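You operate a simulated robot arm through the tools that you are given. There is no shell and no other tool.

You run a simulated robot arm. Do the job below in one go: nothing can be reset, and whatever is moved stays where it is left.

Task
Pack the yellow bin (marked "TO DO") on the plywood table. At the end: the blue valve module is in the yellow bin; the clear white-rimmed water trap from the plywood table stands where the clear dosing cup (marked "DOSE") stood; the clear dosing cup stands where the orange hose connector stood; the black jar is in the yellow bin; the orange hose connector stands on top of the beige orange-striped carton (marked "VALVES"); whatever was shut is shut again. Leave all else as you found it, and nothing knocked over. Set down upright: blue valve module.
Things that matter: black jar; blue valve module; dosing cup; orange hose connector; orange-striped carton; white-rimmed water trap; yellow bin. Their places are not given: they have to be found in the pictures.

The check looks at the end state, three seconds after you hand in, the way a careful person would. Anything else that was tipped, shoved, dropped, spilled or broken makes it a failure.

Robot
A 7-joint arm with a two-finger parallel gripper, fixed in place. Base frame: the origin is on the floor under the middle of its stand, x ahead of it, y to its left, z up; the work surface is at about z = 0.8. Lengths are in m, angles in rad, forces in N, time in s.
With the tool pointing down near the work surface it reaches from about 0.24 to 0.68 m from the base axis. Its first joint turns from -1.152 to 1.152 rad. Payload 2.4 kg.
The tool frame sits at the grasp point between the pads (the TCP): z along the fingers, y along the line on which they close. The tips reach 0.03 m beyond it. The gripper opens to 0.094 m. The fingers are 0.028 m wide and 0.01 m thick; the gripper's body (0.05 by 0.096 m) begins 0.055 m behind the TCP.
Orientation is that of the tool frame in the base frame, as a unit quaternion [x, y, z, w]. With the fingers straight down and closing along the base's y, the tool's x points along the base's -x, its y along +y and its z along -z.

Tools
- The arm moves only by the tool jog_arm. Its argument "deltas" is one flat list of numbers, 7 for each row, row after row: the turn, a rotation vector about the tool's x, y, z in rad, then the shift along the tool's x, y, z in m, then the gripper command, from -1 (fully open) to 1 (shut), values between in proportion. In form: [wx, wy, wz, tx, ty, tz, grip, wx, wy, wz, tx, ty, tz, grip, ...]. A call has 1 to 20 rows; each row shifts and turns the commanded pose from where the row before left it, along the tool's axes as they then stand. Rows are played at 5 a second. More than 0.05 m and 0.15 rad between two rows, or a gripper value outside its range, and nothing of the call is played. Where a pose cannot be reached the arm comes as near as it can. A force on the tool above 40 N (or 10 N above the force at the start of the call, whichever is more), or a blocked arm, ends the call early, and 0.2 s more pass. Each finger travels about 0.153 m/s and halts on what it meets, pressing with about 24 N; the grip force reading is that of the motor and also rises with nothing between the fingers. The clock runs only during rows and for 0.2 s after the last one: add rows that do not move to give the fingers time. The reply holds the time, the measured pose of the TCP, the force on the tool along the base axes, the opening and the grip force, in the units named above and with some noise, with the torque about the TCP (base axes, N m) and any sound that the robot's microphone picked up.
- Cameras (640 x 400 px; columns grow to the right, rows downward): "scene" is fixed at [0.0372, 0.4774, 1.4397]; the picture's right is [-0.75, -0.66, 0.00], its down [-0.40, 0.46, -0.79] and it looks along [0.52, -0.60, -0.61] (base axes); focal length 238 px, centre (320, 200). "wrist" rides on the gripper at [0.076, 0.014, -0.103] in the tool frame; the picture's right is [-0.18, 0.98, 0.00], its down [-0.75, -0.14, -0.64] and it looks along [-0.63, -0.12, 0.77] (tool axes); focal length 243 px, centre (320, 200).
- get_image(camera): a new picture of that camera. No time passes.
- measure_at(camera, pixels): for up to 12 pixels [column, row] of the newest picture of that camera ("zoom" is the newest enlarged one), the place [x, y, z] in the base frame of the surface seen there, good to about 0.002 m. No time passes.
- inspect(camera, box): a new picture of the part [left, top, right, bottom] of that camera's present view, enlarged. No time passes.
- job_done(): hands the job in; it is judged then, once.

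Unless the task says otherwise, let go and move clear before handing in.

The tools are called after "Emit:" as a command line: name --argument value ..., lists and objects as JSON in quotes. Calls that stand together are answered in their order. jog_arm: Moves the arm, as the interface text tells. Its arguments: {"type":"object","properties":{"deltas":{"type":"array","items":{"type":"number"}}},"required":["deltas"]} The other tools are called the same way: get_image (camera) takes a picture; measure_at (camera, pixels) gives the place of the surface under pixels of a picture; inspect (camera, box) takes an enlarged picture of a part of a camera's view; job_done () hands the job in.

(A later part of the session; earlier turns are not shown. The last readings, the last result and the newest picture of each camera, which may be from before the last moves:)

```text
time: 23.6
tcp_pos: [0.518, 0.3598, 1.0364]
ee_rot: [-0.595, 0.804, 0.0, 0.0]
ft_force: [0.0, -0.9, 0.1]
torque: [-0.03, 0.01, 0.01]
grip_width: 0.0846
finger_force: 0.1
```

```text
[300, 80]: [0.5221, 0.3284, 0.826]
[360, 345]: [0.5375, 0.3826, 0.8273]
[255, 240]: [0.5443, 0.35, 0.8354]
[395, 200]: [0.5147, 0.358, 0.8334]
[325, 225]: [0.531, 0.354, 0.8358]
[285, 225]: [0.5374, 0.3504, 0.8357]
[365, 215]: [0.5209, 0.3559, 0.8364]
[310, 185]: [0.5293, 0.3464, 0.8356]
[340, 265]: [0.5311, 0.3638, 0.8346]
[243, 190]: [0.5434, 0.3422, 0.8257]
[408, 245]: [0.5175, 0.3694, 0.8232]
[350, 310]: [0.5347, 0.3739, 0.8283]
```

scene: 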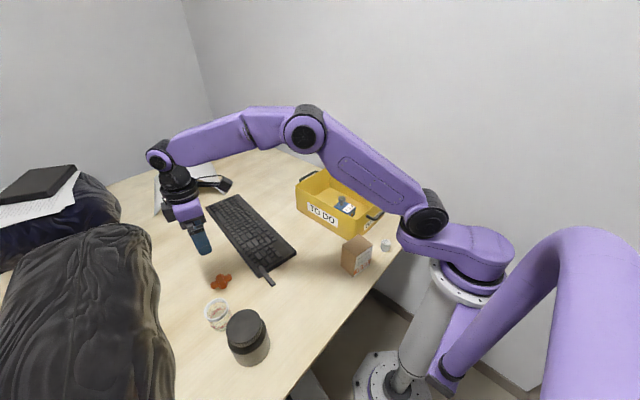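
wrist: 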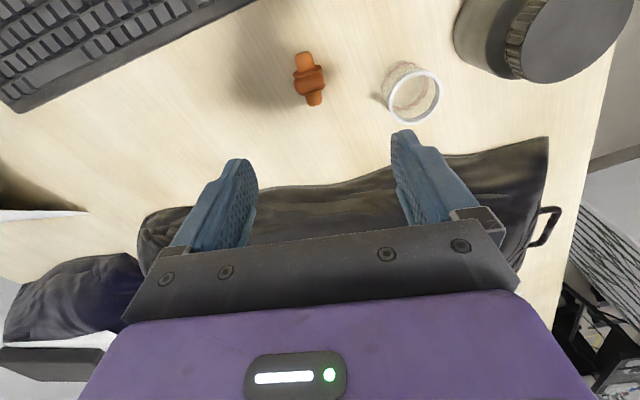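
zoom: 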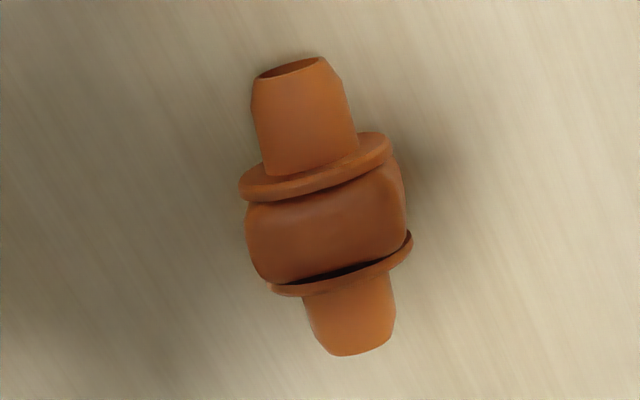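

The collar centre is at (0.5295, 0.355) and the axis is within 1° of square to the fingers. I'll descend to z 0.836 around it.

Emit:
jog_arm --deltas '[0, 0, 0, 0.0012, -0.0124, 0, -0.8, 0, 0, 0, 0, 0, 0.04, -0.8, 0, 0, 0, 0, 0, 0.04, -0.8, 0, 0, 0, 0, 0, 0.04, -0.8, 0, 0, 0, 0, 0, 0.04, -0.8, 0, 0, 0, 0, 0, 0.03, -0.8, 0, 0, 0, 0, 0, 0.0104, -0.8, 0, 0, 0, 0, 0, 0, -0.8]'

Emit:
get_image --camera "wrist"

```text
time: 25.4
tcp_pos: [0.5301, 0.3546, 0.8371]
ee_rot: [-0.594, 0.804, 0.0, 0.0]
ft_force: [0.2, -0.7, 0.8]
torque: [0.01, -0.02, 0.03]
grip_width: 0.0846
finger_force: 0.0
```

```text
taken
```

wrist: 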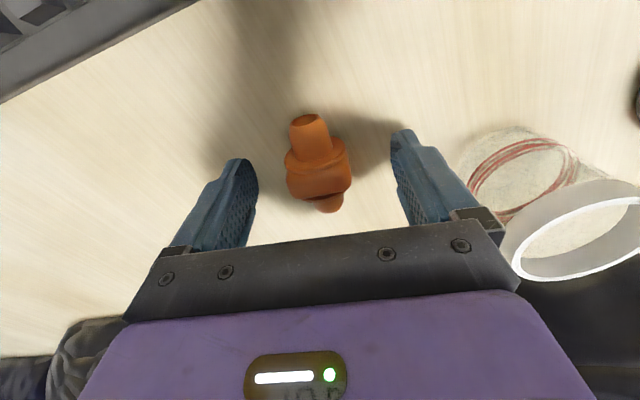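

The connector is centred between the fingers at (318,165), and the trap is clear of the right finger. I'll close on the collar.

Emit:
jog_arm --deltas '[0, 0, 0, 0, 0, 0, -0.2, 0, 0, 0, 0, 0, 0, 0.1, 0, 0, 0, 0, 0, 0, 0.3, 0, 0, 0, 0, 0, 0, 0.5, 0, 0, 0, 0, 0, 0, 0.5, 0, 0, 0, 0, 0, 0, 0.5]'

Emit:
get_image --camera "wrist"

```text
time: 26.8
tcp_pos: [0.5297, 0.3553, 0.8363]
ee_rot: [-0.594, 0.804, 0.0, 0.0]
ft_force: [0.2, -1.1, 1.4]
torque: [0.0, 0.0, 0.03]
grip_width: 0.0367
finger_force: 24.2
```

```text
taken
```

wrist: 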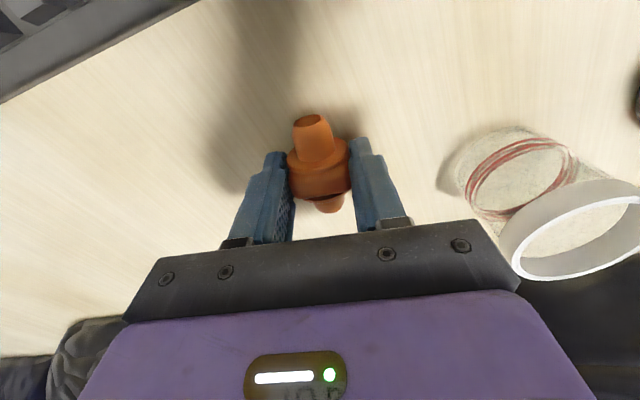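

The collar is held at width 0.0367 with the expected force. I'll lift it, carry it above the carton at (0.268, 0.040), and turn 5° to line it up with the carton's long side.

Emit:
jog_arm --deltas '[0, 0, 0, 0, 0, -0.01, 0.5, 0, 0, 0, 0, 0, -0.03, 0.5, 0, 0, 0, 0, 0, -0.045, 0.5, 0, 0, 0, 0, 0, -0.045, 0.5, 0, 0, 0, 0, 0, -0.045, 0.5, 0, 0, 0, 0.04207, 0.01746, 0, 0.5, 0, 0, 0, 0.04207, 0.01746, 0, 0.5, 0, 0, 0, 0.04207, 0.01746, 0, 0.5, 0, 0, 0, 0.04207, 0.01746, 0, 0.5, 0, 0, 0, 0.04207, 0.01746, 0, 0.5, 0, 0, 0, 0.04207, 0.01746, 0, 0.5, 0, 0, 0, 0.04207, 0.01746, 0, 0.5, 0, 0, 0, 0.04207, 0.01746, 0, 0.5, 0, 0, 0, 0.04207, 0.01746, 0, 0.5, 0, 0, -0.09, 0, 0, 0, 0.5, 0, 0, 0, 0, 0, 0, 0.5]'

Emit:
get_image --camera "wrist"

Emit:
get_image --camera "scene"

```text
time: 30.2
tcp_pos: [0.2657, 0.0394, 1.014]
ee_rot: [-0.631, 0.776, 0.001, 0.0]
ft_force: [-0.3, -0.7, 0.5]
torque: [0.03, 0.0, -0.02]
grip_width: 0.0365
finger_force: 24.2
```

```text
taken
```

wrist: 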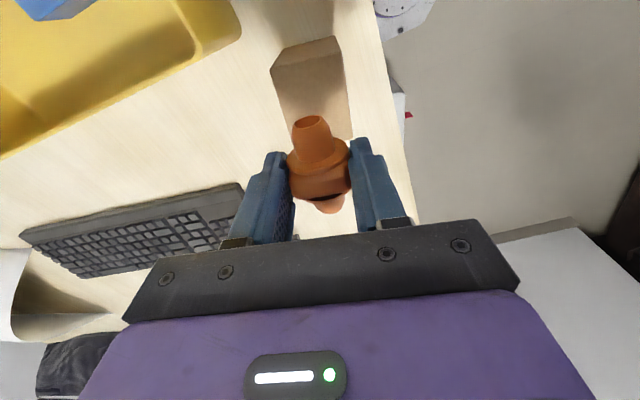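

```text
taken
```

scene: 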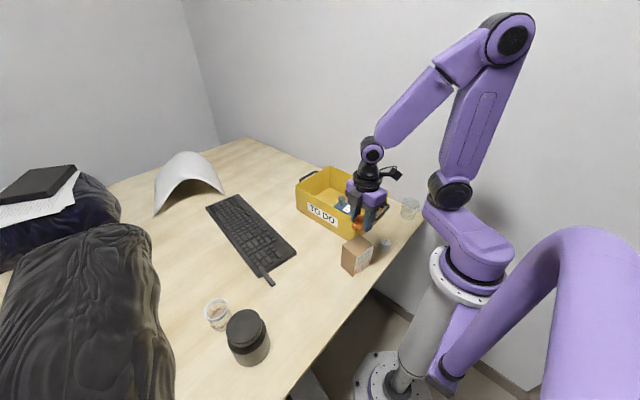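

The connector hangs level, with the carton directly below it at (312,75). I'll shift 2.7 mm and lower to just above the carton top.

Emit:
jog_arm --deltas '[0, 0, 0, -0.0006, -0.0026, 0.02, 0.5, 0, 0, 0, 0, 0, 0.03, 0.5, 0, 0, 0, 0, 0, 0.02, 0.5, 0, 0, 0, 0, 0, 0.005, 0.5, 0, 0, 0, 0, 0, 0, 0.5]'

Emit:
get_image --camera "wrist"

Emit:
inspect --camera "scene" --box '[310, 190, 430, 290]'

```text
time: 31.4
tcp_pos: [0.271, 0.039, 0.9384]
ee_rot: [-0.63, 0.777, 0.001, 0.001]
ft_force: [-1.1, 0.2, 0.0]
torque: [0.01, 0.01, 0.04]
grip_width: 0.0367
finger_force: 24.2
```

```text
taken
```

wrist: 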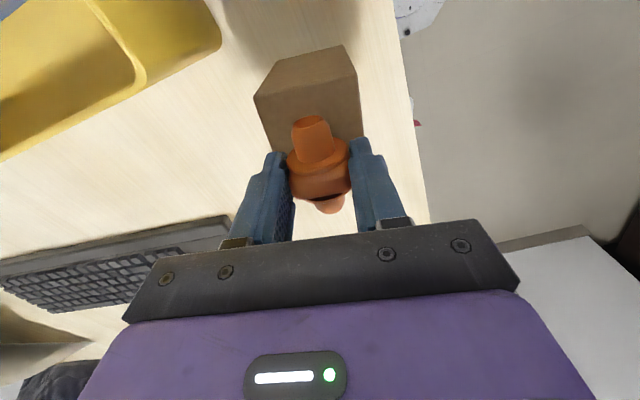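

```text
4.00 times, centred on (370, 240) of scene
```

zoom: 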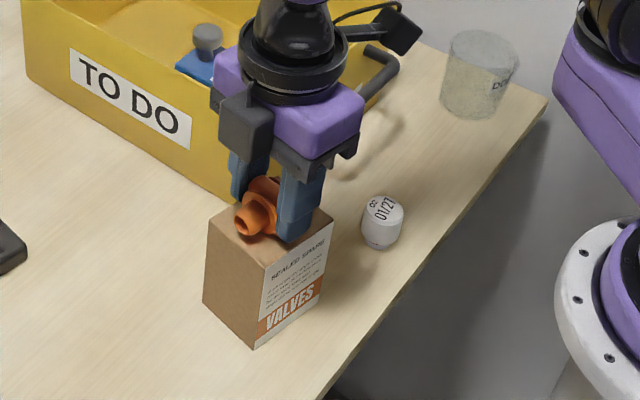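

The connector is right over the carton top, with about 2 mm to go. I'll lower it in 1 mm steps.

Emit:
jog_arm --deltas '[0, 0, 0, 0, 0, 0.001, 0.5, 0, 0, 0, 0, 0, 0.0008, 0.5, 0, 0, 0, 0, 0, 0, 0.5]'

```text
time: 32.2
tcp_pos: [0.2701, 0.0393, 0.9361]
ee_rot: [-0.63, 0.777, 0.0, 0.001]
ft_force: [-3.2, -0.8, 32.2]
torque: [0.15, 0.41, 0.03]
grip_width: 0.0367
finger_force: 23.7
```

It is in firm contact at 32 N, so I'll back off by a fraction of a millimetre before releasing.

Emit:
jog_arm --deltas '[0, 0, 0, 0, 0, -0.0006, 0.5, 0, 0, 0, 0, 0, -0.0004, 0.5, 0, 0, 0, 0, 0, 0, 0.5]'

```text
time: 33.0
tcp_pos: [0.2708, 0.0381, 0.9367]
ee_rot: [-0.63, 0.776, 0.001, 0.0]
ft_force: [1.0, 0.5, 1.8]
torque: [0.05, 0.02, -0.02]
grip_width: 0.0365
finger_force: 24.2
```

The load is nearly zero now (1.8 N). I'll open gently and rise straight up.

Emit:
jog_arm --deltas '[0, 0, 0, 0, 0, 0, 0.15, 0, 0, 0, 0, 0, 0, 0.0, 0, 0, 0, 0, 0, 0, -0.3, 0, 0, 0, 0, 0, 0, -0.3, 0, 0, 0, 0, 0, -0.02, -0.3, 0, 0, 0, 0, 0, -0.03, -0.3, 0, 0, 0, 0, 0, -0.04, -0.3, 0, 0, 0, 0, 0, -0.04, -0.3, 0, 0, 0, 0, 0, 0, -0.3]'

Emit:
get_image --camera "wrist"

Emit:
inspect --camera "scene" --box '[310, 190, 430, 290]'

```text
time: 35.0
tcp_pos: [0.2711, 0.0375, 1.0665]
ee_rot: [-0.63, 0.777, 0.0, 0.0]
ft_force: [0.1, -1.0, -0.2]
torque: [0.02, 0.01, 0.0]
grip_width: 0.0611
finger_force: 0.2
```

```text
taken
```

wrist: 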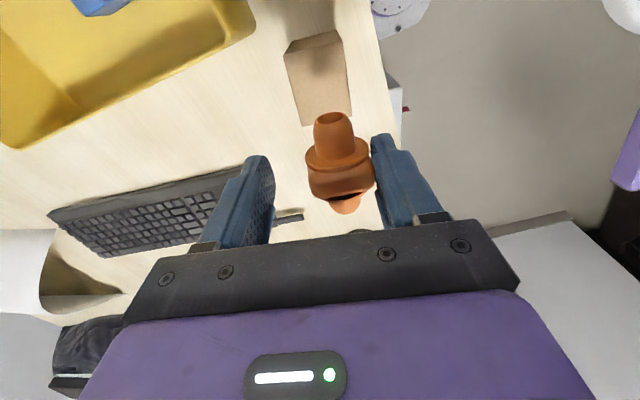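

```text
4.00 times, centred on (370, 240) of scene
```

zoom: 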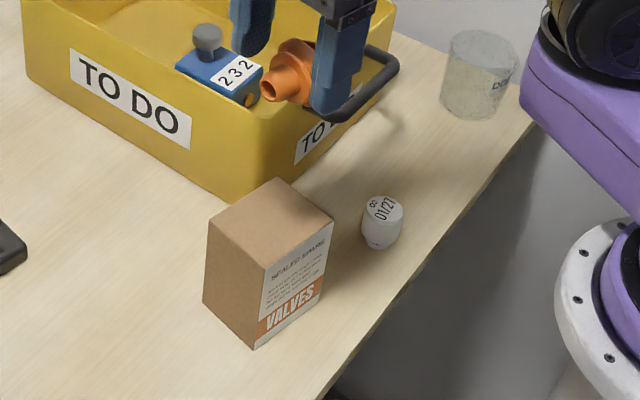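

The picture shows the connector still clinging to the right-hand finger at wrist (340,160), above the carton. I'll zoom in before doing anything else; no time passes.

Emit:
inspect --camera "wrist" --box '[240, 90, 460, 240]'

Emit:
measure_at --camera "zoom" --pixels '[[260, 80], [290, 180], [230, 240], [360, 240], [300, 320], [380, 150], [410, 250], [300, 230], [350, 200], [90, 250], [200, 180], [390, 190]]'

Emit:
inspect --camera "scene" --box '[350, 180, 420, 230]'

```text
2.67 times, centred on (350, 165) of wrist
```

zoom: 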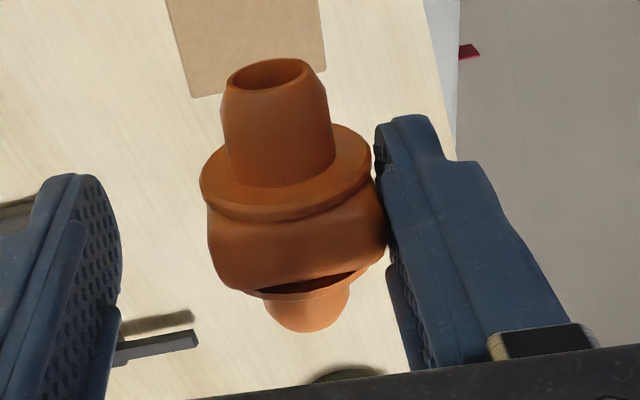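

```text
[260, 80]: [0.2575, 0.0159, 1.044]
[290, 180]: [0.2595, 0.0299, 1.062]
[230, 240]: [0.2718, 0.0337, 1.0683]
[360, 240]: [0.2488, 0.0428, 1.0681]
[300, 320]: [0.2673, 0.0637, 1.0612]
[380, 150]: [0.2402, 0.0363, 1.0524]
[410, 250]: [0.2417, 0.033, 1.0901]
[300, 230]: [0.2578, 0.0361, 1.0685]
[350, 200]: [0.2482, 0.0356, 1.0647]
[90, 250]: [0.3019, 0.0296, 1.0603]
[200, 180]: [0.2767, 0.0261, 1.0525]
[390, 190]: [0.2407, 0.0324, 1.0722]
```

```text
8.00 times, centred on (385, 205) of scene
```

zoom: 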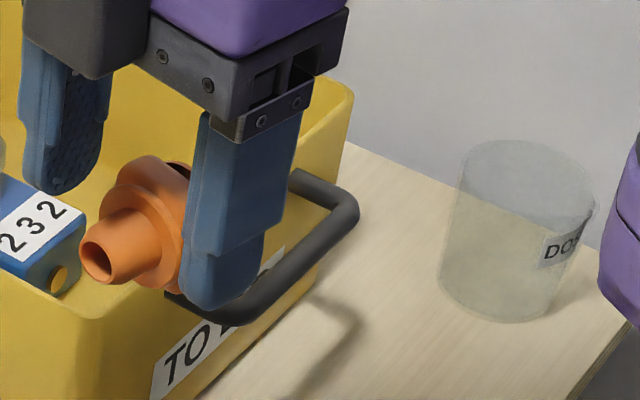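

The connector is stuck to the pad on the tool's +y side, not resting on a ledge as far as I can tell. I'll inspect the finger faces and the contact closely before deciding how to get it off.

Emit:
inspect --camera "wrist" --box '[300, 110, 420, 210]'

Emit:
inspect --camera "scene" --box '[345, 175, 405, 220]'

```text
4.00 times, centred on (360, 160) of wrist
```

zoom: 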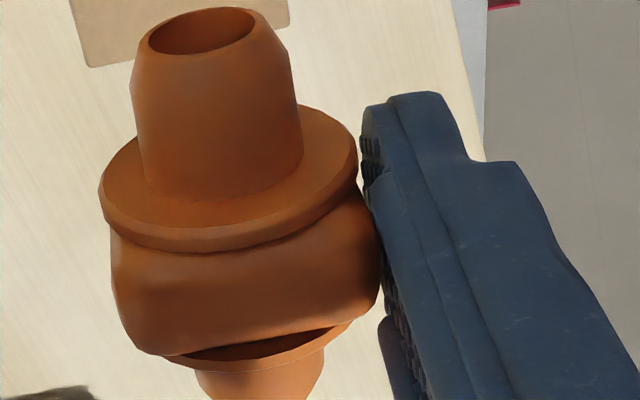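

```text
8.89 times, centred on (375, 198) of scene
```

zoom: 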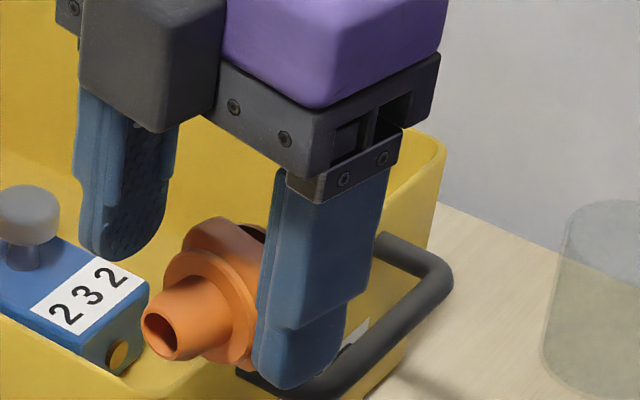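

The connector's collar face is stuck flat against one pad, so it is tacky. To avoid any drop I'll close again to hold it firmly, check it is level, and then take it back down to the carton.

Emit:
jog_arm --deltas '[0, 0, 0, 0, 0, 0, 0.0, 0, 0, 0, 0, 0, 0, 0.2, 0, 0, 0, 0, 0, 0, 0.5, 0, 0, 0, 0, 0, 0, 0.5, 0, 0, 0, 0, 0, 0, 0.5]'

Emit:
get_image --camera "wrist"

Emit:
inspect --camera "scene" --box '[330, 170, 420, 240]'

```text
time: 36.2
tcp_pos: [0.2719, 0.0382, 1.0663]
ee_rot: [-0.63, 0.776, 0.0, 0.0]
ft_force: [-0.1, -0.6, -0.4]
torque: [0.0, -0.01, -0.02]
grip_width: 0.0361
finger_force: 23.7
```

```text
taken
```

wrist: 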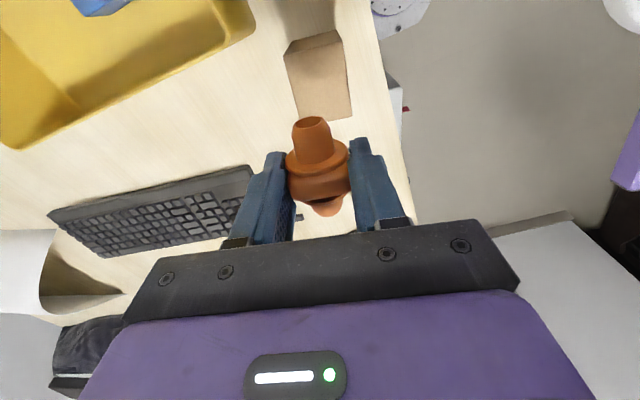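

```text
5.71 times, centred on (375, 205) of scene
```

zoom: 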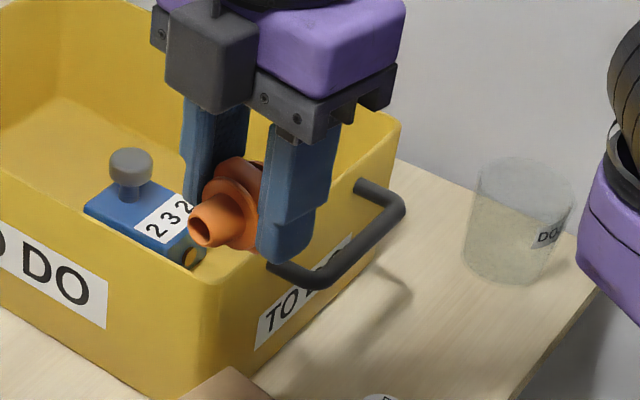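

It is gripped again (width 0.0361, force 23.7). I'll measure its tilt.

Emit:
inspect --camera "wrist" --box '[270, 100, 370, 230]'

Emit:
measure_at --camera "zoom" --pixels '[[320, 120], [320, 80], [320, 240], [290, 240], [350, 240], [330, 330], [320, 160], [320, 265]]'

```text
3.08 times, centred on (320, 165) of wrist
```

zoom: 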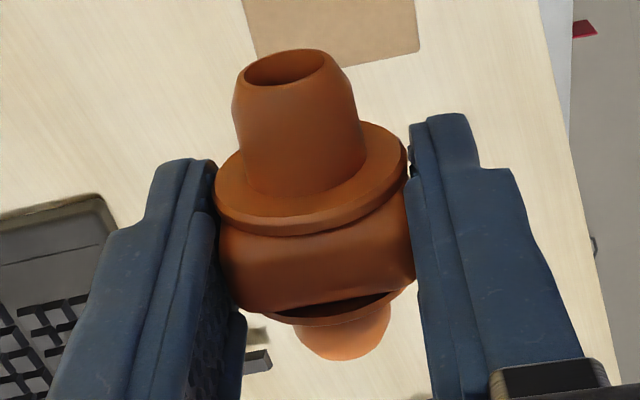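

```text
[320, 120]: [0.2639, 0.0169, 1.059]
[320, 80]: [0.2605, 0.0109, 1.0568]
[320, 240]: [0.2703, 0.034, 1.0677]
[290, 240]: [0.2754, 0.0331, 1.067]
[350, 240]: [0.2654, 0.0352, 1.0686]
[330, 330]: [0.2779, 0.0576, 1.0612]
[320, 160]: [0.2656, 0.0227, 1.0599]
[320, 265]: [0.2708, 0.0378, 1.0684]
```

It has tilted only about 2° and slid about 2 mm up in the grip, so contact with the carton should come near TCP z 0.934. I'll lower to just above that.

Emit:
jog_arm --deltas '[0, 0, 0, -0.0009, 0.0032, 0.03, 0.5, 0, 0, 0, 0, 0, 0.04, 0.5, 0, 0, 0, 0, 0, 0.04, 0.5, 0, 0, 0, 0, 0, 0.017, 0.5, 0, 0, 0, 0, 0, 0.003, 0.5, 0, 0, 0, 0, 0, 0, 0.5]'

```text
time: 37.6
tcp_pos: [0.2684, 0.0407, 0.9361]
ee_rot: [-0.629, 0.777, -0.001, 0.0]
ft_force: [-0.4, -0.2, 0.1]
torque: [-0.03, -0.03, -0.01]
grip_width: 0.0356
finger_force: 23.7
```

No contact yet at z 0.9361. I'll go down in half-millimetre steps, checking the force each time.

Emit:
jog_arm --deltas '[0, 0, 0, 0, 0, 0.0008, 0.5, 0, 0, 0, 0, 0, 0, 0.5]'

Emit:
jog_arm --deltas '[0, 0, 0, 0, 0, 0.0006, 0.5, 0, 0, 0, 0, 0, 0, 0.5]'

```text
time: 38.2
tcp_pos: [0.2677, 0.0413, 0.9367]
ee_rot: [-0.63, 0.776, 0.0, 0.0]
ft_force: [0.8, -0.3, -0.5]
torque: [0.03, 0.03, -0.02]
grip_width: 0.0356
finger_force: 24.3
```

```text
time: 38.8
tcp_pos: [0.2679, 0.0424, 0.934]
ee_rot: [-0.63, 0.777, 0.001, 0.0]
ft_force: [-0.8, 0.4, -0.5]
torque: [-0.01, 0.02, -0.01]
grip_width: 0.0358
finger_force: 23.8
```

Emit:
jog_arm --deltas '[0, 0, 0, 0, 0, 0.0007, 0.5, 0, 0, 0, 0, 0, 0, 0.5]'

Emit:
inspect --camera "scene" --box '[325, 210, 405, 280]'

```text
time: 39.4
tcp_pos: [0.2687, 0.0416, 0.9343]
ee_rot: [-0.63, 0.777, 0.001, 0.001]
ft_force: [-0.7, -1.0, 8.6]
torque: [-0.02, 0.16, -0.02]
grip_width: 0.0353
finger_force: 23.9
```

```text
5.71 times, centred on (365, 245) of scene
```

zoom: 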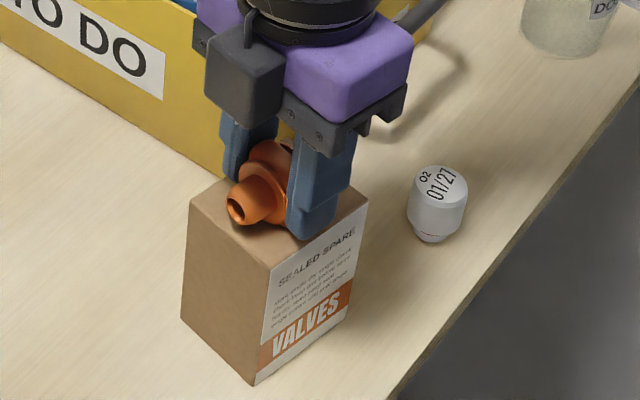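

It is in contact with the carton at 8.6 N. I'll snap the gripper open at full speed, without lifting, and then look.

Emit:
jog_arm --deltas '[0, 0, 0, 0, 0, 0, -1, 0, 0, 0, 0, 0, 0, -1, 0, 0, 0, 0, 0, 0, -1]'

Emit:
get_image --camera "wrist"

Emit:
inspect --camera "scene" --box '[325, 210, 405, 280]'

```text
time: 40.2
tcp_pos: [0.2674, 0.0404, 0.9337]
ee_rot: [-0.631, 0.776, 0.0, -0.001]
ft_force: [-0.1, 0.4, -1.0]
torque: [0.01, 0.04, -0.01]
grip_width: 0.0938
finger_force: 0.0
```

```text
taken
```

wrist: 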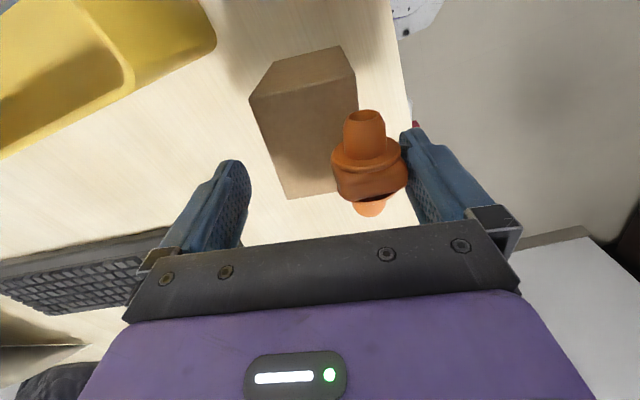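

```text
5.71 times, centred on (365, 245) of scene
```

zoom: 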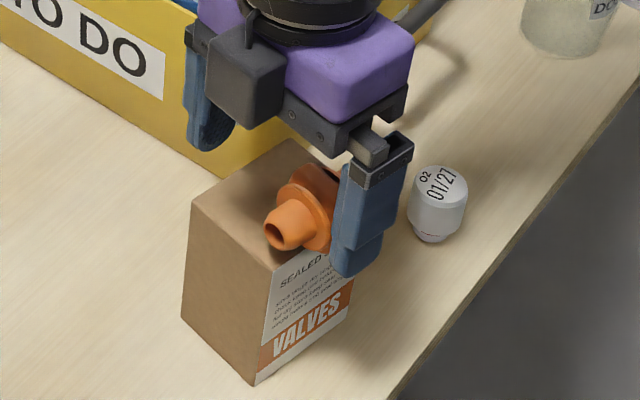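

It still clings: the connector moved with the finger to the carton's edge (wrist (368,165)). I'll bring it back over the carton's middle by lifting 2 mm, shifting 29 mm and lowering, and then try a press-and-slide to scrape it off.

Emit:
jog_arm --deltas '[0, 0, 0, 0, 0, -0.003, -1, 0, 0, 0, 0, -0.015, 0, -1, 0, 0, 0, 0, -0.015, 0, -1, 0, 0, 0, 0, 0, 0, -1]'

Emit:
get_image --camera "wrist"

Emit:
inspect --camera "scene" --box '[325, 210, 405, 280]'

```text
time: 41.2
tcp_pos: [0.298, 0.0342, 0.9367]
ee_rot: [-0.631, 0.776, 0.0, 0.0]
ft_force: [0.6, 0.1, 0.2]
torque: [-0.01, 0.0, 0.0]
grip_width: 0.0939
finger_force: 0.1
```

```text
taken
```

wrist: 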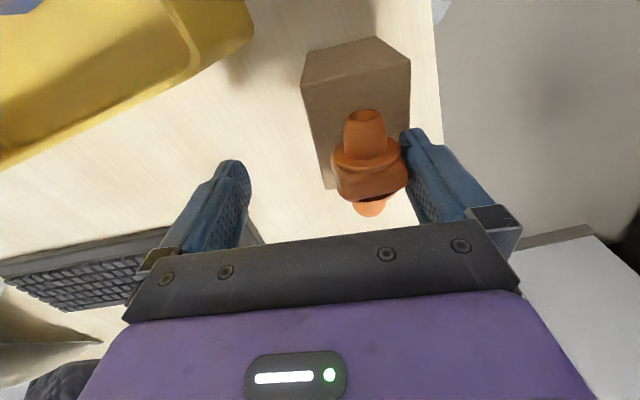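

```text
5.71 times, centred on (365, 245) of scene
```

zoom: 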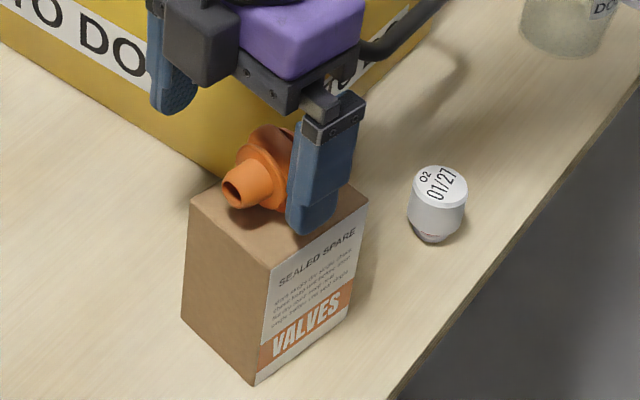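

The connector now hovers over the carton's middle, near (0.270, 0.040). I'll lower it to contact, wait a second, then slide the finger away while pressing down slightly.

Emit:
jog_arm --deltas '[0, 0, 0, 0, 0, 0.002, -1, 0, 0, 0, 0, 0, 0.001, -1, 0, 0, 0, 0, 0, 0.0005, -1, 0, 0, 0, 0, 0, 0, -1, 0, 0, 0, 0, 0, 0, -1, 0, 0, 0, 0, 0, 0, -1, 0, 0, 0, 0, 0, 0, -1]'

```text
time: 42.8
tcp_pos: [0.2973, 0.0349, 0.9341]
ee_rot: [-0.63, 0.777, 0.001, 0.0]
ft_force: [0.3, -0.5, -0.4]
torque: [-0.02, 0.0, -0.02]
grip_width: 0.0942
finger_force: 0.1
```

Emit:
jog_arm --deltas '[0, 0, 0, 0, 0, 0.0007, -1, 0, 0, 0, 0, 0, 0, -1]'

Emit:
jog_arm --deltas '[0, 0, 0, 0, 0, 0.0007, -1, 0, 0, 0, 0, 0, 0, -1]'

```text
time: 43.4
tcp_pos: [0.2985, 0.0357, 0.9325]
ee_rot: [-0.629, 0.777, 0.0, 0.0]
ft_force: [-0.2, -0.1, -0.9]
torque: [-0.01, -0.01, -0.02]
grip_width: 0.0938
finger_force: 0.0
```

```text
time: 44.0
tcp_pos: [0.2977, 0.0364, 0.9334]
ee_rot: [-0.63, 0.776, 0.0, 0.0]
ft_force: [-0.8, -0.1, -1.1]
torque: [0.01, -0.01, 0.0]
grip_width: 0.0942
finger_force: 0.1
```

The force reads about zero even though I've commanded nearly 2 mm below the first contact height, so the pad must be sliding on the connector and the tack is weak. I'll take a look.

Emit:
inspect --camera "wrist" --box '[300, 90, 460, 230]'

Emit:
inspect --camera "scene" --box '[340, 210, 390, 250]'

```text
2.86 times, centred on (380, 160) of wrist
```

zoom: 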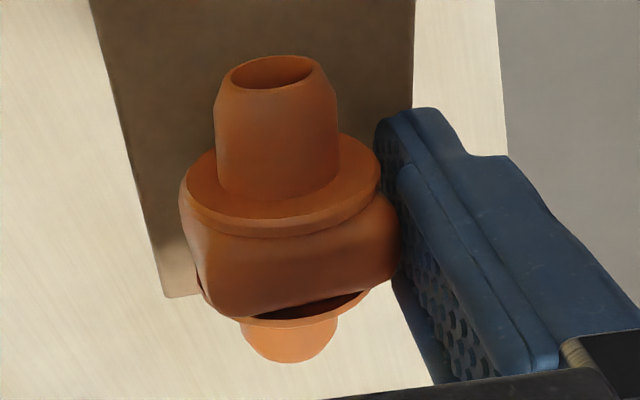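

```text
10.00 times, centred on (365, 230) of scene
```

zoom: 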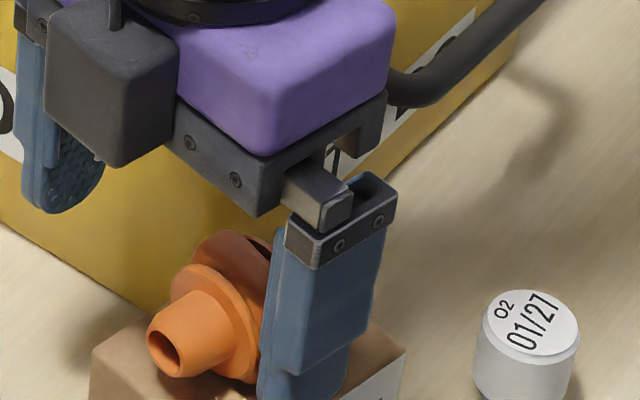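

Emit:
measure_at --camera "zoom" --pixels '[[180, 330], [215, 275], [200, 350], [230, 265], [190, 240], [240, 310], [140, 370], [400, 350], [330, 360], [300, 390], [350, 230], [340, 390]]'

Emit:
inspect --camera "wrist" --box '[300, 90, 460, 230]'

Emit:
measure_at --camera "zoom" --pixels '[[280, 130], [280, 170], [300, 230], [300, 265], [240, 250], [350, 240], [300, 350], [110, 60], [170, 290], [400, 60], [390, 120], [420, 300]]'

```text
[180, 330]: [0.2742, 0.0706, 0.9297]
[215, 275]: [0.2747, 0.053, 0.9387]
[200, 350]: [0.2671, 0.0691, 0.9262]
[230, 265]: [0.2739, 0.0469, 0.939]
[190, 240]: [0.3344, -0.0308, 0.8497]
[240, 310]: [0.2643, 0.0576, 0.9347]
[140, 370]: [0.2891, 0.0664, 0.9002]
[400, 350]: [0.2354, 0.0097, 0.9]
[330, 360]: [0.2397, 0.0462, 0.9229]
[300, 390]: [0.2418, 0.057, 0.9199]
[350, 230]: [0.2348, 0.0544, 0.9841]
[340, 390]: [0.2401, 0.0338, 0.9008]
```

```text
2.86 times, centred on (380, 160) of wrist
```

zoom: 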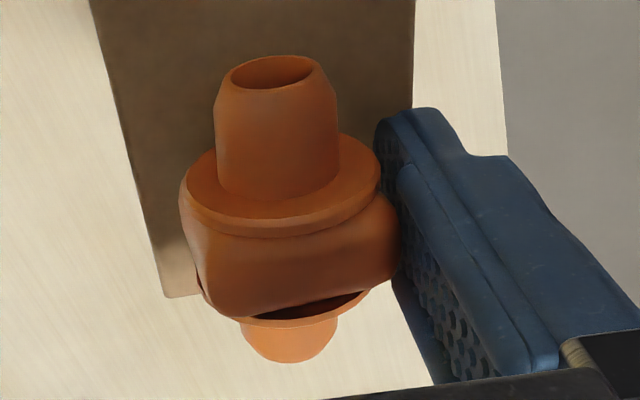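

```text
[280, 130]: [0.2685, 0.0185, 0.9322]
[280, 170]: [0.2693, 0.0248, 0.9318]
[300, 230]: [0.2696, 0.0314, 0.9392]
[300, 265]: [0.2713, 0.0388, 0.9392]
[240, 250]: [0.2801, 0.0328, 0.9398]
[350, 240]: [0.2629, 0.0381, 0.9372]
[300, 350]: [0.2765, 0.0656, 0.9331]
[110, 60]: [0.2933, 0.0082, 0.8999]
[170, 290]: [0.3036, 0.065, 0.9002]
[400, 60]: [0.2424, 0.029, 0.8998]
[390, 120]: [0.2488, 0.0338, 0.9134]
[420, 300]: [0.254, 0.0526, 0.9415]
```

The collar top reads 0.939 where I'd expect 0.935 if it were resting, so it may be hanging a few millimetres above the carton. I'll check its lower edge.

Emit:
inspect --camera "scene" --box '[345, 225, 385, 250]'

Emit:
measure_at --camera "zoom" --pixels '[[250, 200], [300, 215], [310, 250], [320, 180], [200, 220], [150, 250], [350, 100], [250, 250], [300, 270], [310, 230], [280, 240], [240, 240]]'

```text
16.00 times, centred on (365, 238) of scene
```

zoom: 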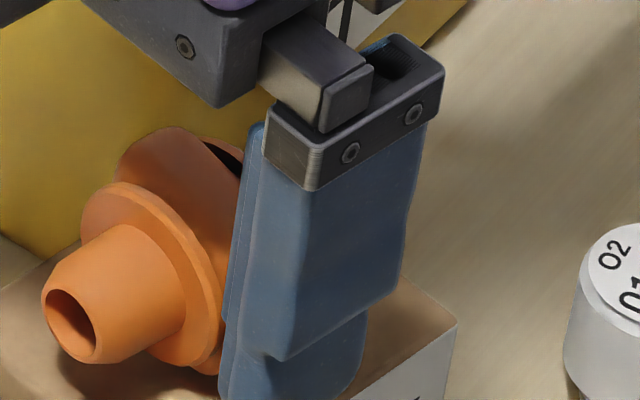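

```text
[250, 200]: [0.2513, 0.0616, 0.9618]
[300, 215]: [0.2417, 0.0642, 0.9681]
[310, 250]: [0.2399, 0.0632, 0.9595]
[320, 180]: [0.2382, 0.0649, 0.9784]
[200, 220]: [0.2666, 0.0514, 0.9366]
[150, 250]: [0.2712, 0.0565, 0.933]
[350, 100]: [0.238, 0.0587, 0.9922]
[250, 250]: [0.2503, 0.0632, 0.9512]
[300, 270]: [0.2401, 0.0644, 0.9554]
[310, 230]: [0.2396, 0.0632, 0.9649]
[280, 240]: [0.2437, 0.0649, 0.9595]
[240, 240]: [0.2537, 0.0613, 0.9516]
```

The picture suggests a small gap under the collar. I'll lower in two small steps and watch the force and the connector's height.

Emit:
jog_arm --deltas '[0, 0, 0, 0, 0, 0.001, -1, 0, 0, 0, 0, 0, 0.0005, -1, 0, 0, 0, 0, 0, 0, -1]'

Emit:
inspect --camera "wrist" --box '[300, 90, 460, 230]'

Emit:
measure_at --camera "zoom" --pixels '[[280, 130], [280, 170], [300, 230], [300, 265], [240, 250], [350, 240], [300, 350], [110, 60], [170, 290], [400, 60]]'

```text
time: 44.8
tcp_pos: [0.2985, 0.035, 0.9313]
ee_rot: [-0.63, 0.776, -0.001, -0.001]
ft_force: [0.1, 0.3, 5.1]
torque: [0.07, 0.23, -0.07]
grip_width: 0.0938
finger_force: 0.1
```

```text
2.86 times, centred on (380, 160) of wrist
```

zoom: 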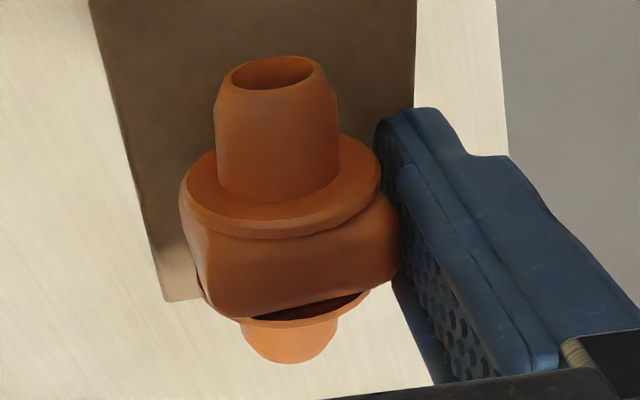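

```text
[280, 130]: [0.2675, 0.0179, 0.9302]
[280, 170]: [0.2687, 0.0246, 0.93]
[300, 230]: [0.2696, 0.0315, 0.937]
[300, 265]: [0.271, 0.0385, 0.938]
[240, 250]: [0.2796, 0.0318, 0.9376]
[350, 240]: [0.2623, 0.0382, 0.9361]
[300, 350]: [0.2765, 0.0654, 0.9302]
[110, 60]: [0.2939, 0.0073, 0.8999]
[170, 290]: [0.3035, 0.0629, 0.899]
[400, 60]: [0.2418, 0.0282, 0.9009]
```

The torque pattern shows the fingertip is now touching the carton while the connector hangs a few mm above it. My plan is to straddle the carton so the connector slides up to the palm, clamp it lightly between palm and carton, and then open the fingers off it. First I'll rise 4 cm, narrow the opening to 0.080 and check the carton's position.

Emit:
jog_arm --deltas '[0, 0, 0, 0, 0, -0.003, -1, 0, 0, 0, 0, 0, -0.02, -1, 0, 0, 0, 0, 0, -0.02, -0.9, 0, 0, 0, 0, 0, 0, -0.8, 0, 0, 0, 0, 0, 0, -0.7, 0, 0, 0, 0, 0, 0, -0.7]'

Emit:
get_image --camera "wrist"

Emit:
get_image --camera "scene"

Emit:
inspect --camera "scene" --box '[325, 210, 405, 280]'

```text
time: 46.2
tcp_pos: [0.2979, 0.0348, 0.9755]
ee_rot: [-0.629, 0.777, 0.0, 0.0]
ft_force: [0.0, 0.6, 0.0]
torque: [0.01, 0.03, 0.02]
grip_width: 0.0799
finger_force: 0.0
```

```text
taken
```

wrist: 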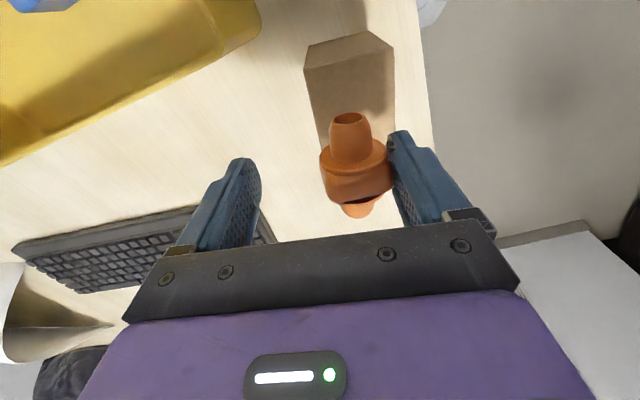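

```text
taken
```

scene: 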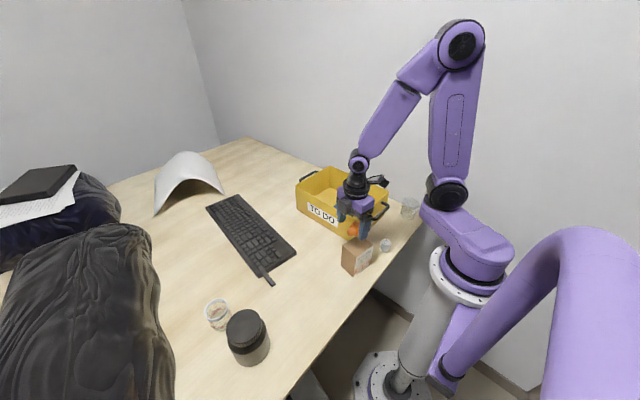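

```text
5.71 times, centred on (365, 245) of scene
```

zoom: 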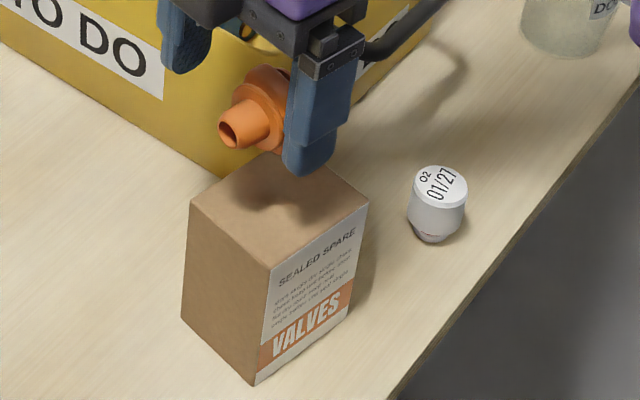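

The carton has not moved; its corners are at the same pixels as before. I'll measure its top edges and the held connector for the straddle.

Emit:
measure_at --camera "zoom" --pixels '[[193, 203], [271, 259], [364, 199], [320, 229], [300, 242], [232, 234], [290, 230], [250, 110], [265, 75], [230, 125], [300, 150], [315, 165]]'

Emit:
measure_at --camera "wrist" --pixels '[[306, 65], [392, 62], [310, 100], [392, 100], [350, 140], [350, 180], [345, 200], [360, 210], [390, 140], [262, 190], [398, 190], [330, 175]]'

```text
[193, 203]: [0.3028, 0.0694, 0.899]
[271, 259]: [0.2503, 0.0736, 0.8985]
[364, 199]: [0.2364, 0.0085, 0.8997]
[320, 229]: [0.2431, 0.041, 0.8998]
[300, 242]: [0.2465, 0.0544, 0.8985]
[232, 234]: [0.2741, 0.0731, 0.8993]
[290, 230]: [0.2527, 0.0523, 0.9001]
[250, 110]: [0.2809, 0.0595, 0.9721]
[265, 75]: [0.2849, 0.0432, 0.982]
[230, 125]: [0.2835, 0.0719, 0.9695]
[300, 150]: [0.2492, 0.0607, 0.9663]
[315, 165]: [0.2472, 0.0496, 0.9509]
```

```text
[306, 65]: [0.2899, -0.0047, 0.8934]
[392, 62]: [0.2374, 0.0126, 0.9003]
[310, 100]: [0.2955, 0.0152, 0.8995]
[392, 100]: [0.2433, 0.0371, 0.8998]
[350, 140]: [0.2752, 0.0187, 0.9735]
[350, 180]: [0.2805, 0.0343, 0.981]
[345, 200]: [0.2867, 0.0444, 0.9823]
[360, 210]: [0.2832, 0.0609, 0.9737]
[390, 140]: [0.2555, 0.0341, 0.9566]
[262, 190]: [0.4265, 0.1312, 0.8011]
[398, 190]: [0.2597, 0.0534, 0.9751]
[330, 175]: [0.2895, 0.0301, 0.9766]
```

The carton centre is (0.269, 0.039) with its near edge at x≈0.243. I'll move so the sticky finger's pad is about 3–4 mm outside that edge, staying above the carton, and check.

Emit:
jog_arm --deltas '[0, 0, 0, 0.0017, 0.0191, 0, -0.702, 0, 0, 0, 0, 0, 0.02, -0.702, 0, 0, 0, 0, 0, 0.018, -0.702, 0, 0, 0, 0, 0, 0, -0.702]'

Emit:
inspect --camera "wrist" --box '[220, 30, 460, 230]'

Emit:
inspect --camera "scene" --box '[325, 210, 405, 280]'

```text
time: 47.2
tcp_pos: [0.2778, 0.0366, 0.937]
ee_rot: [-0.63, 0.776, 0.0, 0.0]
ft_force: [-0.5, 0.0, -0.2]
torque: [-0.02, -0.01, 0.0]
grip_width: 0.0799
finger_force: 0.0
```

```text
2.00 times, centred on (340, 130) of wrist
```

zoom: 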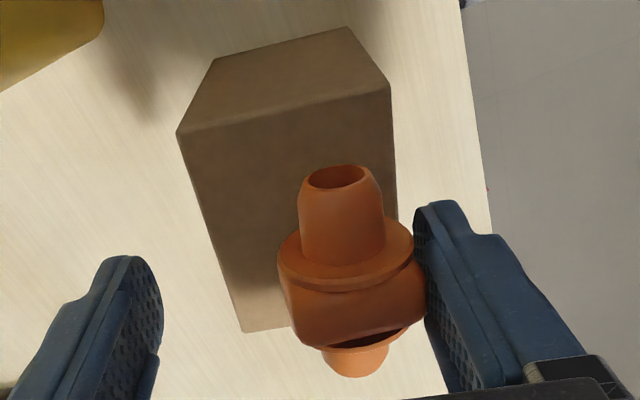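

```text
5.71 times, centred on (365, 245) of scene
```

zoom: 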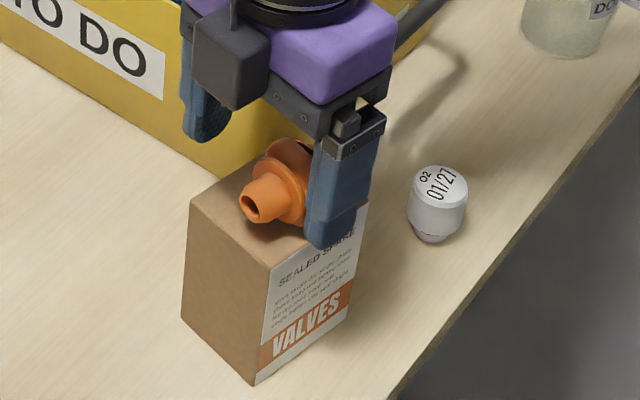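

The finger is outside the carton's edge with a visible gap, and the connector is over the top. I'll lower in 2 mm steps, watching the force.

Emit:
jog_arm --deltas '[0, 0, 0, 0, 0, 0.002, -0.702, 0, 0, 0, 0, 0, 0.002, -0.702, 0, 0, 0, 0, 0, 0.002, -0.702, 0, 0, 0, 0, 0, 0.002, -0.702, 0, 0, 0, 0, 0, 0, -0.702]'

Emit:
inspect --camera "wrist" --box '[220, 30, 460, 230]'

Emit:
measure_at --camera "zoom" --pixels '[[340, 240], [350, 310], [350, 280], [355, 360], [200, 130], [380, 90], [240, 320], [430, 220]]'

```text
time: 48.4
tcp_pos: [0.2778, 0.0366, 0.9279]
ee_rot: [-0.629, 0.777, 0.0, 0.001]
ft_force: [0.5, 1.6, 6.9]
torque: [0.04, 0.21, 0.0]
grip_width: 0.0799
finger_force: 0.2
```

```text
2.00 times, centred on (340, 130) of wrist
```

zoom: 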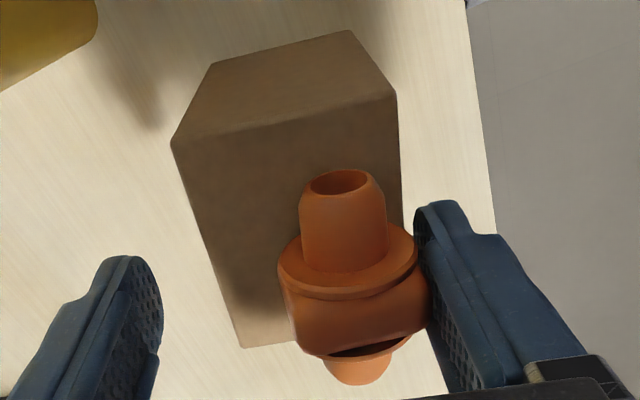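

```text
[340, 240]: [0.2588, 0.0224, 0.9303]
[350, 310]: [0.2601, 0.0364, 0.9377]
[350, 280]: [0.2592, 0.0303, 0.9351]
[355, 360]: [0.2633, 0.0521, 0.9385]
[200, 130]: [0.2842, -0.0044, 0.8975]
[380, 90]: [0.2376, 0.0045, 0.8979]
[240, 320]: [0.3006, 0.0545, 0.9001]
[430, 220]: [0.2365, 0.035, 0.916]
```

The connector is touching the carton (6.9 N) and is starting to slide up the pad, as intended. I'll continue down in 1 mm steps.

Emit:
jog_arm --deltas '[0, 0, 0, 0, 0, 0.001, -0.702, 0, 0, 0, 0, 0, 0.001, -0.702, 0, 0, 0, 0, 0, 0, -0.702]'

```text
time: 49.2
tcp_pos: [0.2776, 0.0368, 0.9261]
ee_rot: [-0.63, 0.777, 0.0, 0.0]
ft_force: [-0.2, 0.6, 6.2]
torque: [0.05, 0.21, 0.0]
grip_width: 0.0797
finger_force: 0.1
```

The force stays near 6 N while the pad slides past the connector, which is what I want. I'll keep going down 1 cm and look.

Emit:
jog_arm --deltas '[0, 0, 0, 0, 0, 0.002, -0.702, 0, 0, 0, 0, 0, 0.002, -0.702, 0, 0, 0, 0, 0, 0.002, -0.702, 0, 0, 0, 0, 0, 0.002, -0.702, 0, 0, 0, 0, 0, 0, -0.702]'

Emit:
inspect --camera "wrist" --box '[220, 30, 460, 230]'

Emit:
measure_at --camera "zoom" --pixels '[[340, 240], [350, 310], [350, 280], [355, 360], [200, 130], [380, 90], [240, 320], [430, 220]]'

Emit:
inspect --camera "scene" --box '[325, 210, 405, 280]'

```text
time: 50.4
tcp_pos: [0.2782, 0.0362, 0.9178]
ee_rot: [-0.63, 0.776, 0.0, 0.0]
ft_force: [-0.7, 0.0, 11.6]
torque: [0.05, 0.33, -0.02]
grip_width: 0.0801
finger_force: 0.1
```

```text
2.00 times, centred on (340, 130) of wrist
```

zoom: 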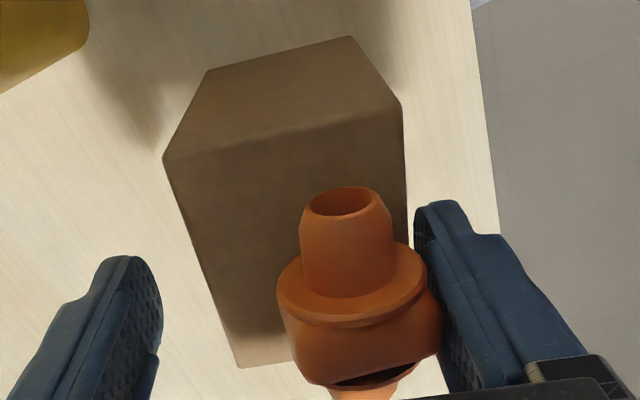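

```text
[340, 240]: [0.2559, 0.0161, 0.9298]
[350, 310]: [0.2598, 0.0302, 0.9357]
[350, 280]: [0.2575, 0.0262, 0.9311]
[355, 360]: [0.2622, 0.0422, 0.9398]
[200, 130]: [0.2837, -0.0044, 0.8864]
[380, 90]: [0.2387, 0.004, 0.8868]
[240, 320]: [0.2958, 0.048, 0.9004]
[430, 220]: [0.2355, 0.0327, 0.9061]
```

```text
5.71 times, centred on (365, 245) of scene
```

zoom: 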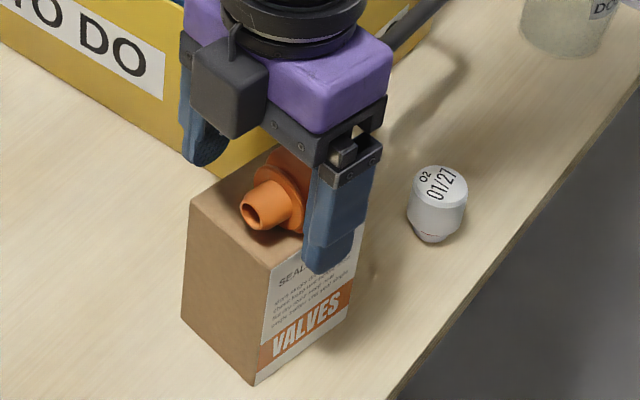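

The load rose to 11.6 N, acting about 8 mm inside the carton's edge, and the carton is unmoved. I'll continue in smaller steps.

Emit:
jog_arm --deltas '[0, 0, 0, 0, 0, 0.0015, -0.702, 0, 0, 0, 0, 0, 0.0015, -0.702, 0, 0, 0, 0, 0, 0.001, -0.702, 0, 0, 0, 0, 0, 0, -0.702, 0, 0, 0, 0, 0, 0, -0.702]'

Emit:
jog_arm --deltas '[0, 0, 0, 0, 0, 0.0015, -0.702, 0, 0, 0, 0, 0, 0.0015, -0.702, 0, 0, 0, 0, 0, 0.001, -0.702, 0, 0, 0, 0, 0, 0, -0.702, 0, 0, 0, 0, 0, 0, -0.702]'

Emit:
inspect --camera "wrist" --box '[220, 30, 460, 230]'

Emit:
inspect --camera "scene" --box '[325, 210, 405, 280]'

```text
time: 51.6
tcp_pos: [0.2779, 0.038, 0.9133]
ee_rot: [-0.63, 0.777, 0.0, 0.0]
ft_force: [-0.7, 0.3, 8.5]
torque: [0.12, 0.28, 0.01]
grip_width: 0.0805
finger_force: 0.2
```

```text
time: 52.8
tcp_pos: [0.2777, 0.0369, 0.9102]
ee_rot: [-0.63, 0.776, 0.0, -0.001]
ft_force: [-1.6, -0.5, 9.3]
torque: [0.09, 0.32, 0.01]
grip_width: 0.0805
finger_force: 0.5
```

```text
2.00 times, centred on (340, 130) of wrist
```

zoom: 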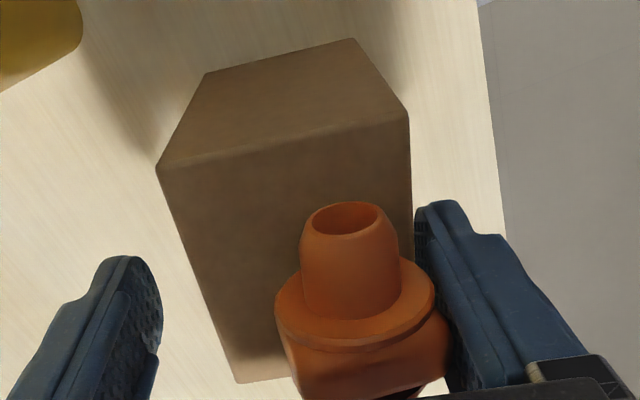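

```text
5.71 times, centred on (365, 245) of scene
```

zoom: 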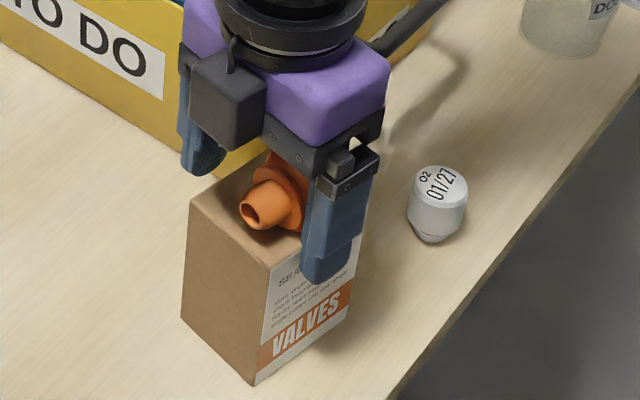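

The connector stays on the carton and the fingers straddle it cleanly, with about 27 mm to go before the palm reaches it. I'll continue down.

Emit:
jog_arm --deltas '[0, 0, 0, 0, 0, 0.0015, -0.702, 0, 0, 0, 0, 0, 0.0015, -0.702, 0, 0, 0, 0, 0, 0.0015, -0.702, 0, 0, 0, 0, 0, 0.0015, -0.702, 0, 0, 0, 0, 0, 0, -0.702]'

Emit:
jog_arm --deltas '[0, 0, 0, 0, 0, 0.0015, -0.702, 0, 0, 0, 0, 0, 0.0015, -0.702, 0, 0, 0, 0, 0, 0.0015, -0.702, 0, 0, 0, 0, 0, 0.0015, -0.702, 0, 0, 0, 0, 0, 0, -0.702]'

Emit:
inspect --camera "wrist" --box '[220, 30, 460, 230]'

Emit:
inspect --camera "scene" --box '[325, 210, 405, 280]'

```text
time: 54.0
tcp_pos: [0.2793, 0.036, 0.9044]
ee_rot: [-0.63, 0.776, -0.001, 0.001]
ft_force: [-1.7, 0.0, 11.0]
torque: [0.08, 0.35, 0.0]
grip_width: 0.0804
finger_force: 0.5
```

```text
time: 55.2
tcp_pos: [0.2778, 0.0366, 0.8981]
ee_rot: [-0.63, 0.777, 0.0, -0.001]
ft_force: [-2.1, 0.7, 11.1]
torque: [0.07, 0.39, 0.01]
grip_width: 0.081
finger_force: 0.3
```

```text
2.00 times, centred on (340, 130) of wrist
```

zoom: 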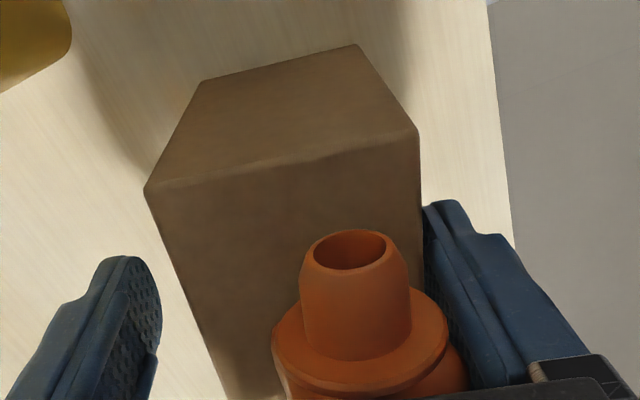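

```text
5.71 times, centred on (365, 245) of scene
```

zoom: 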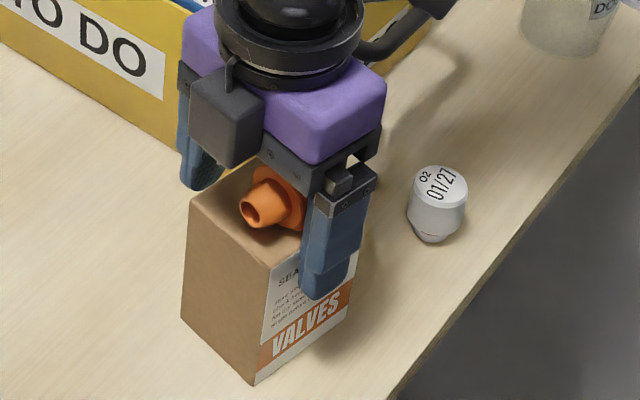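

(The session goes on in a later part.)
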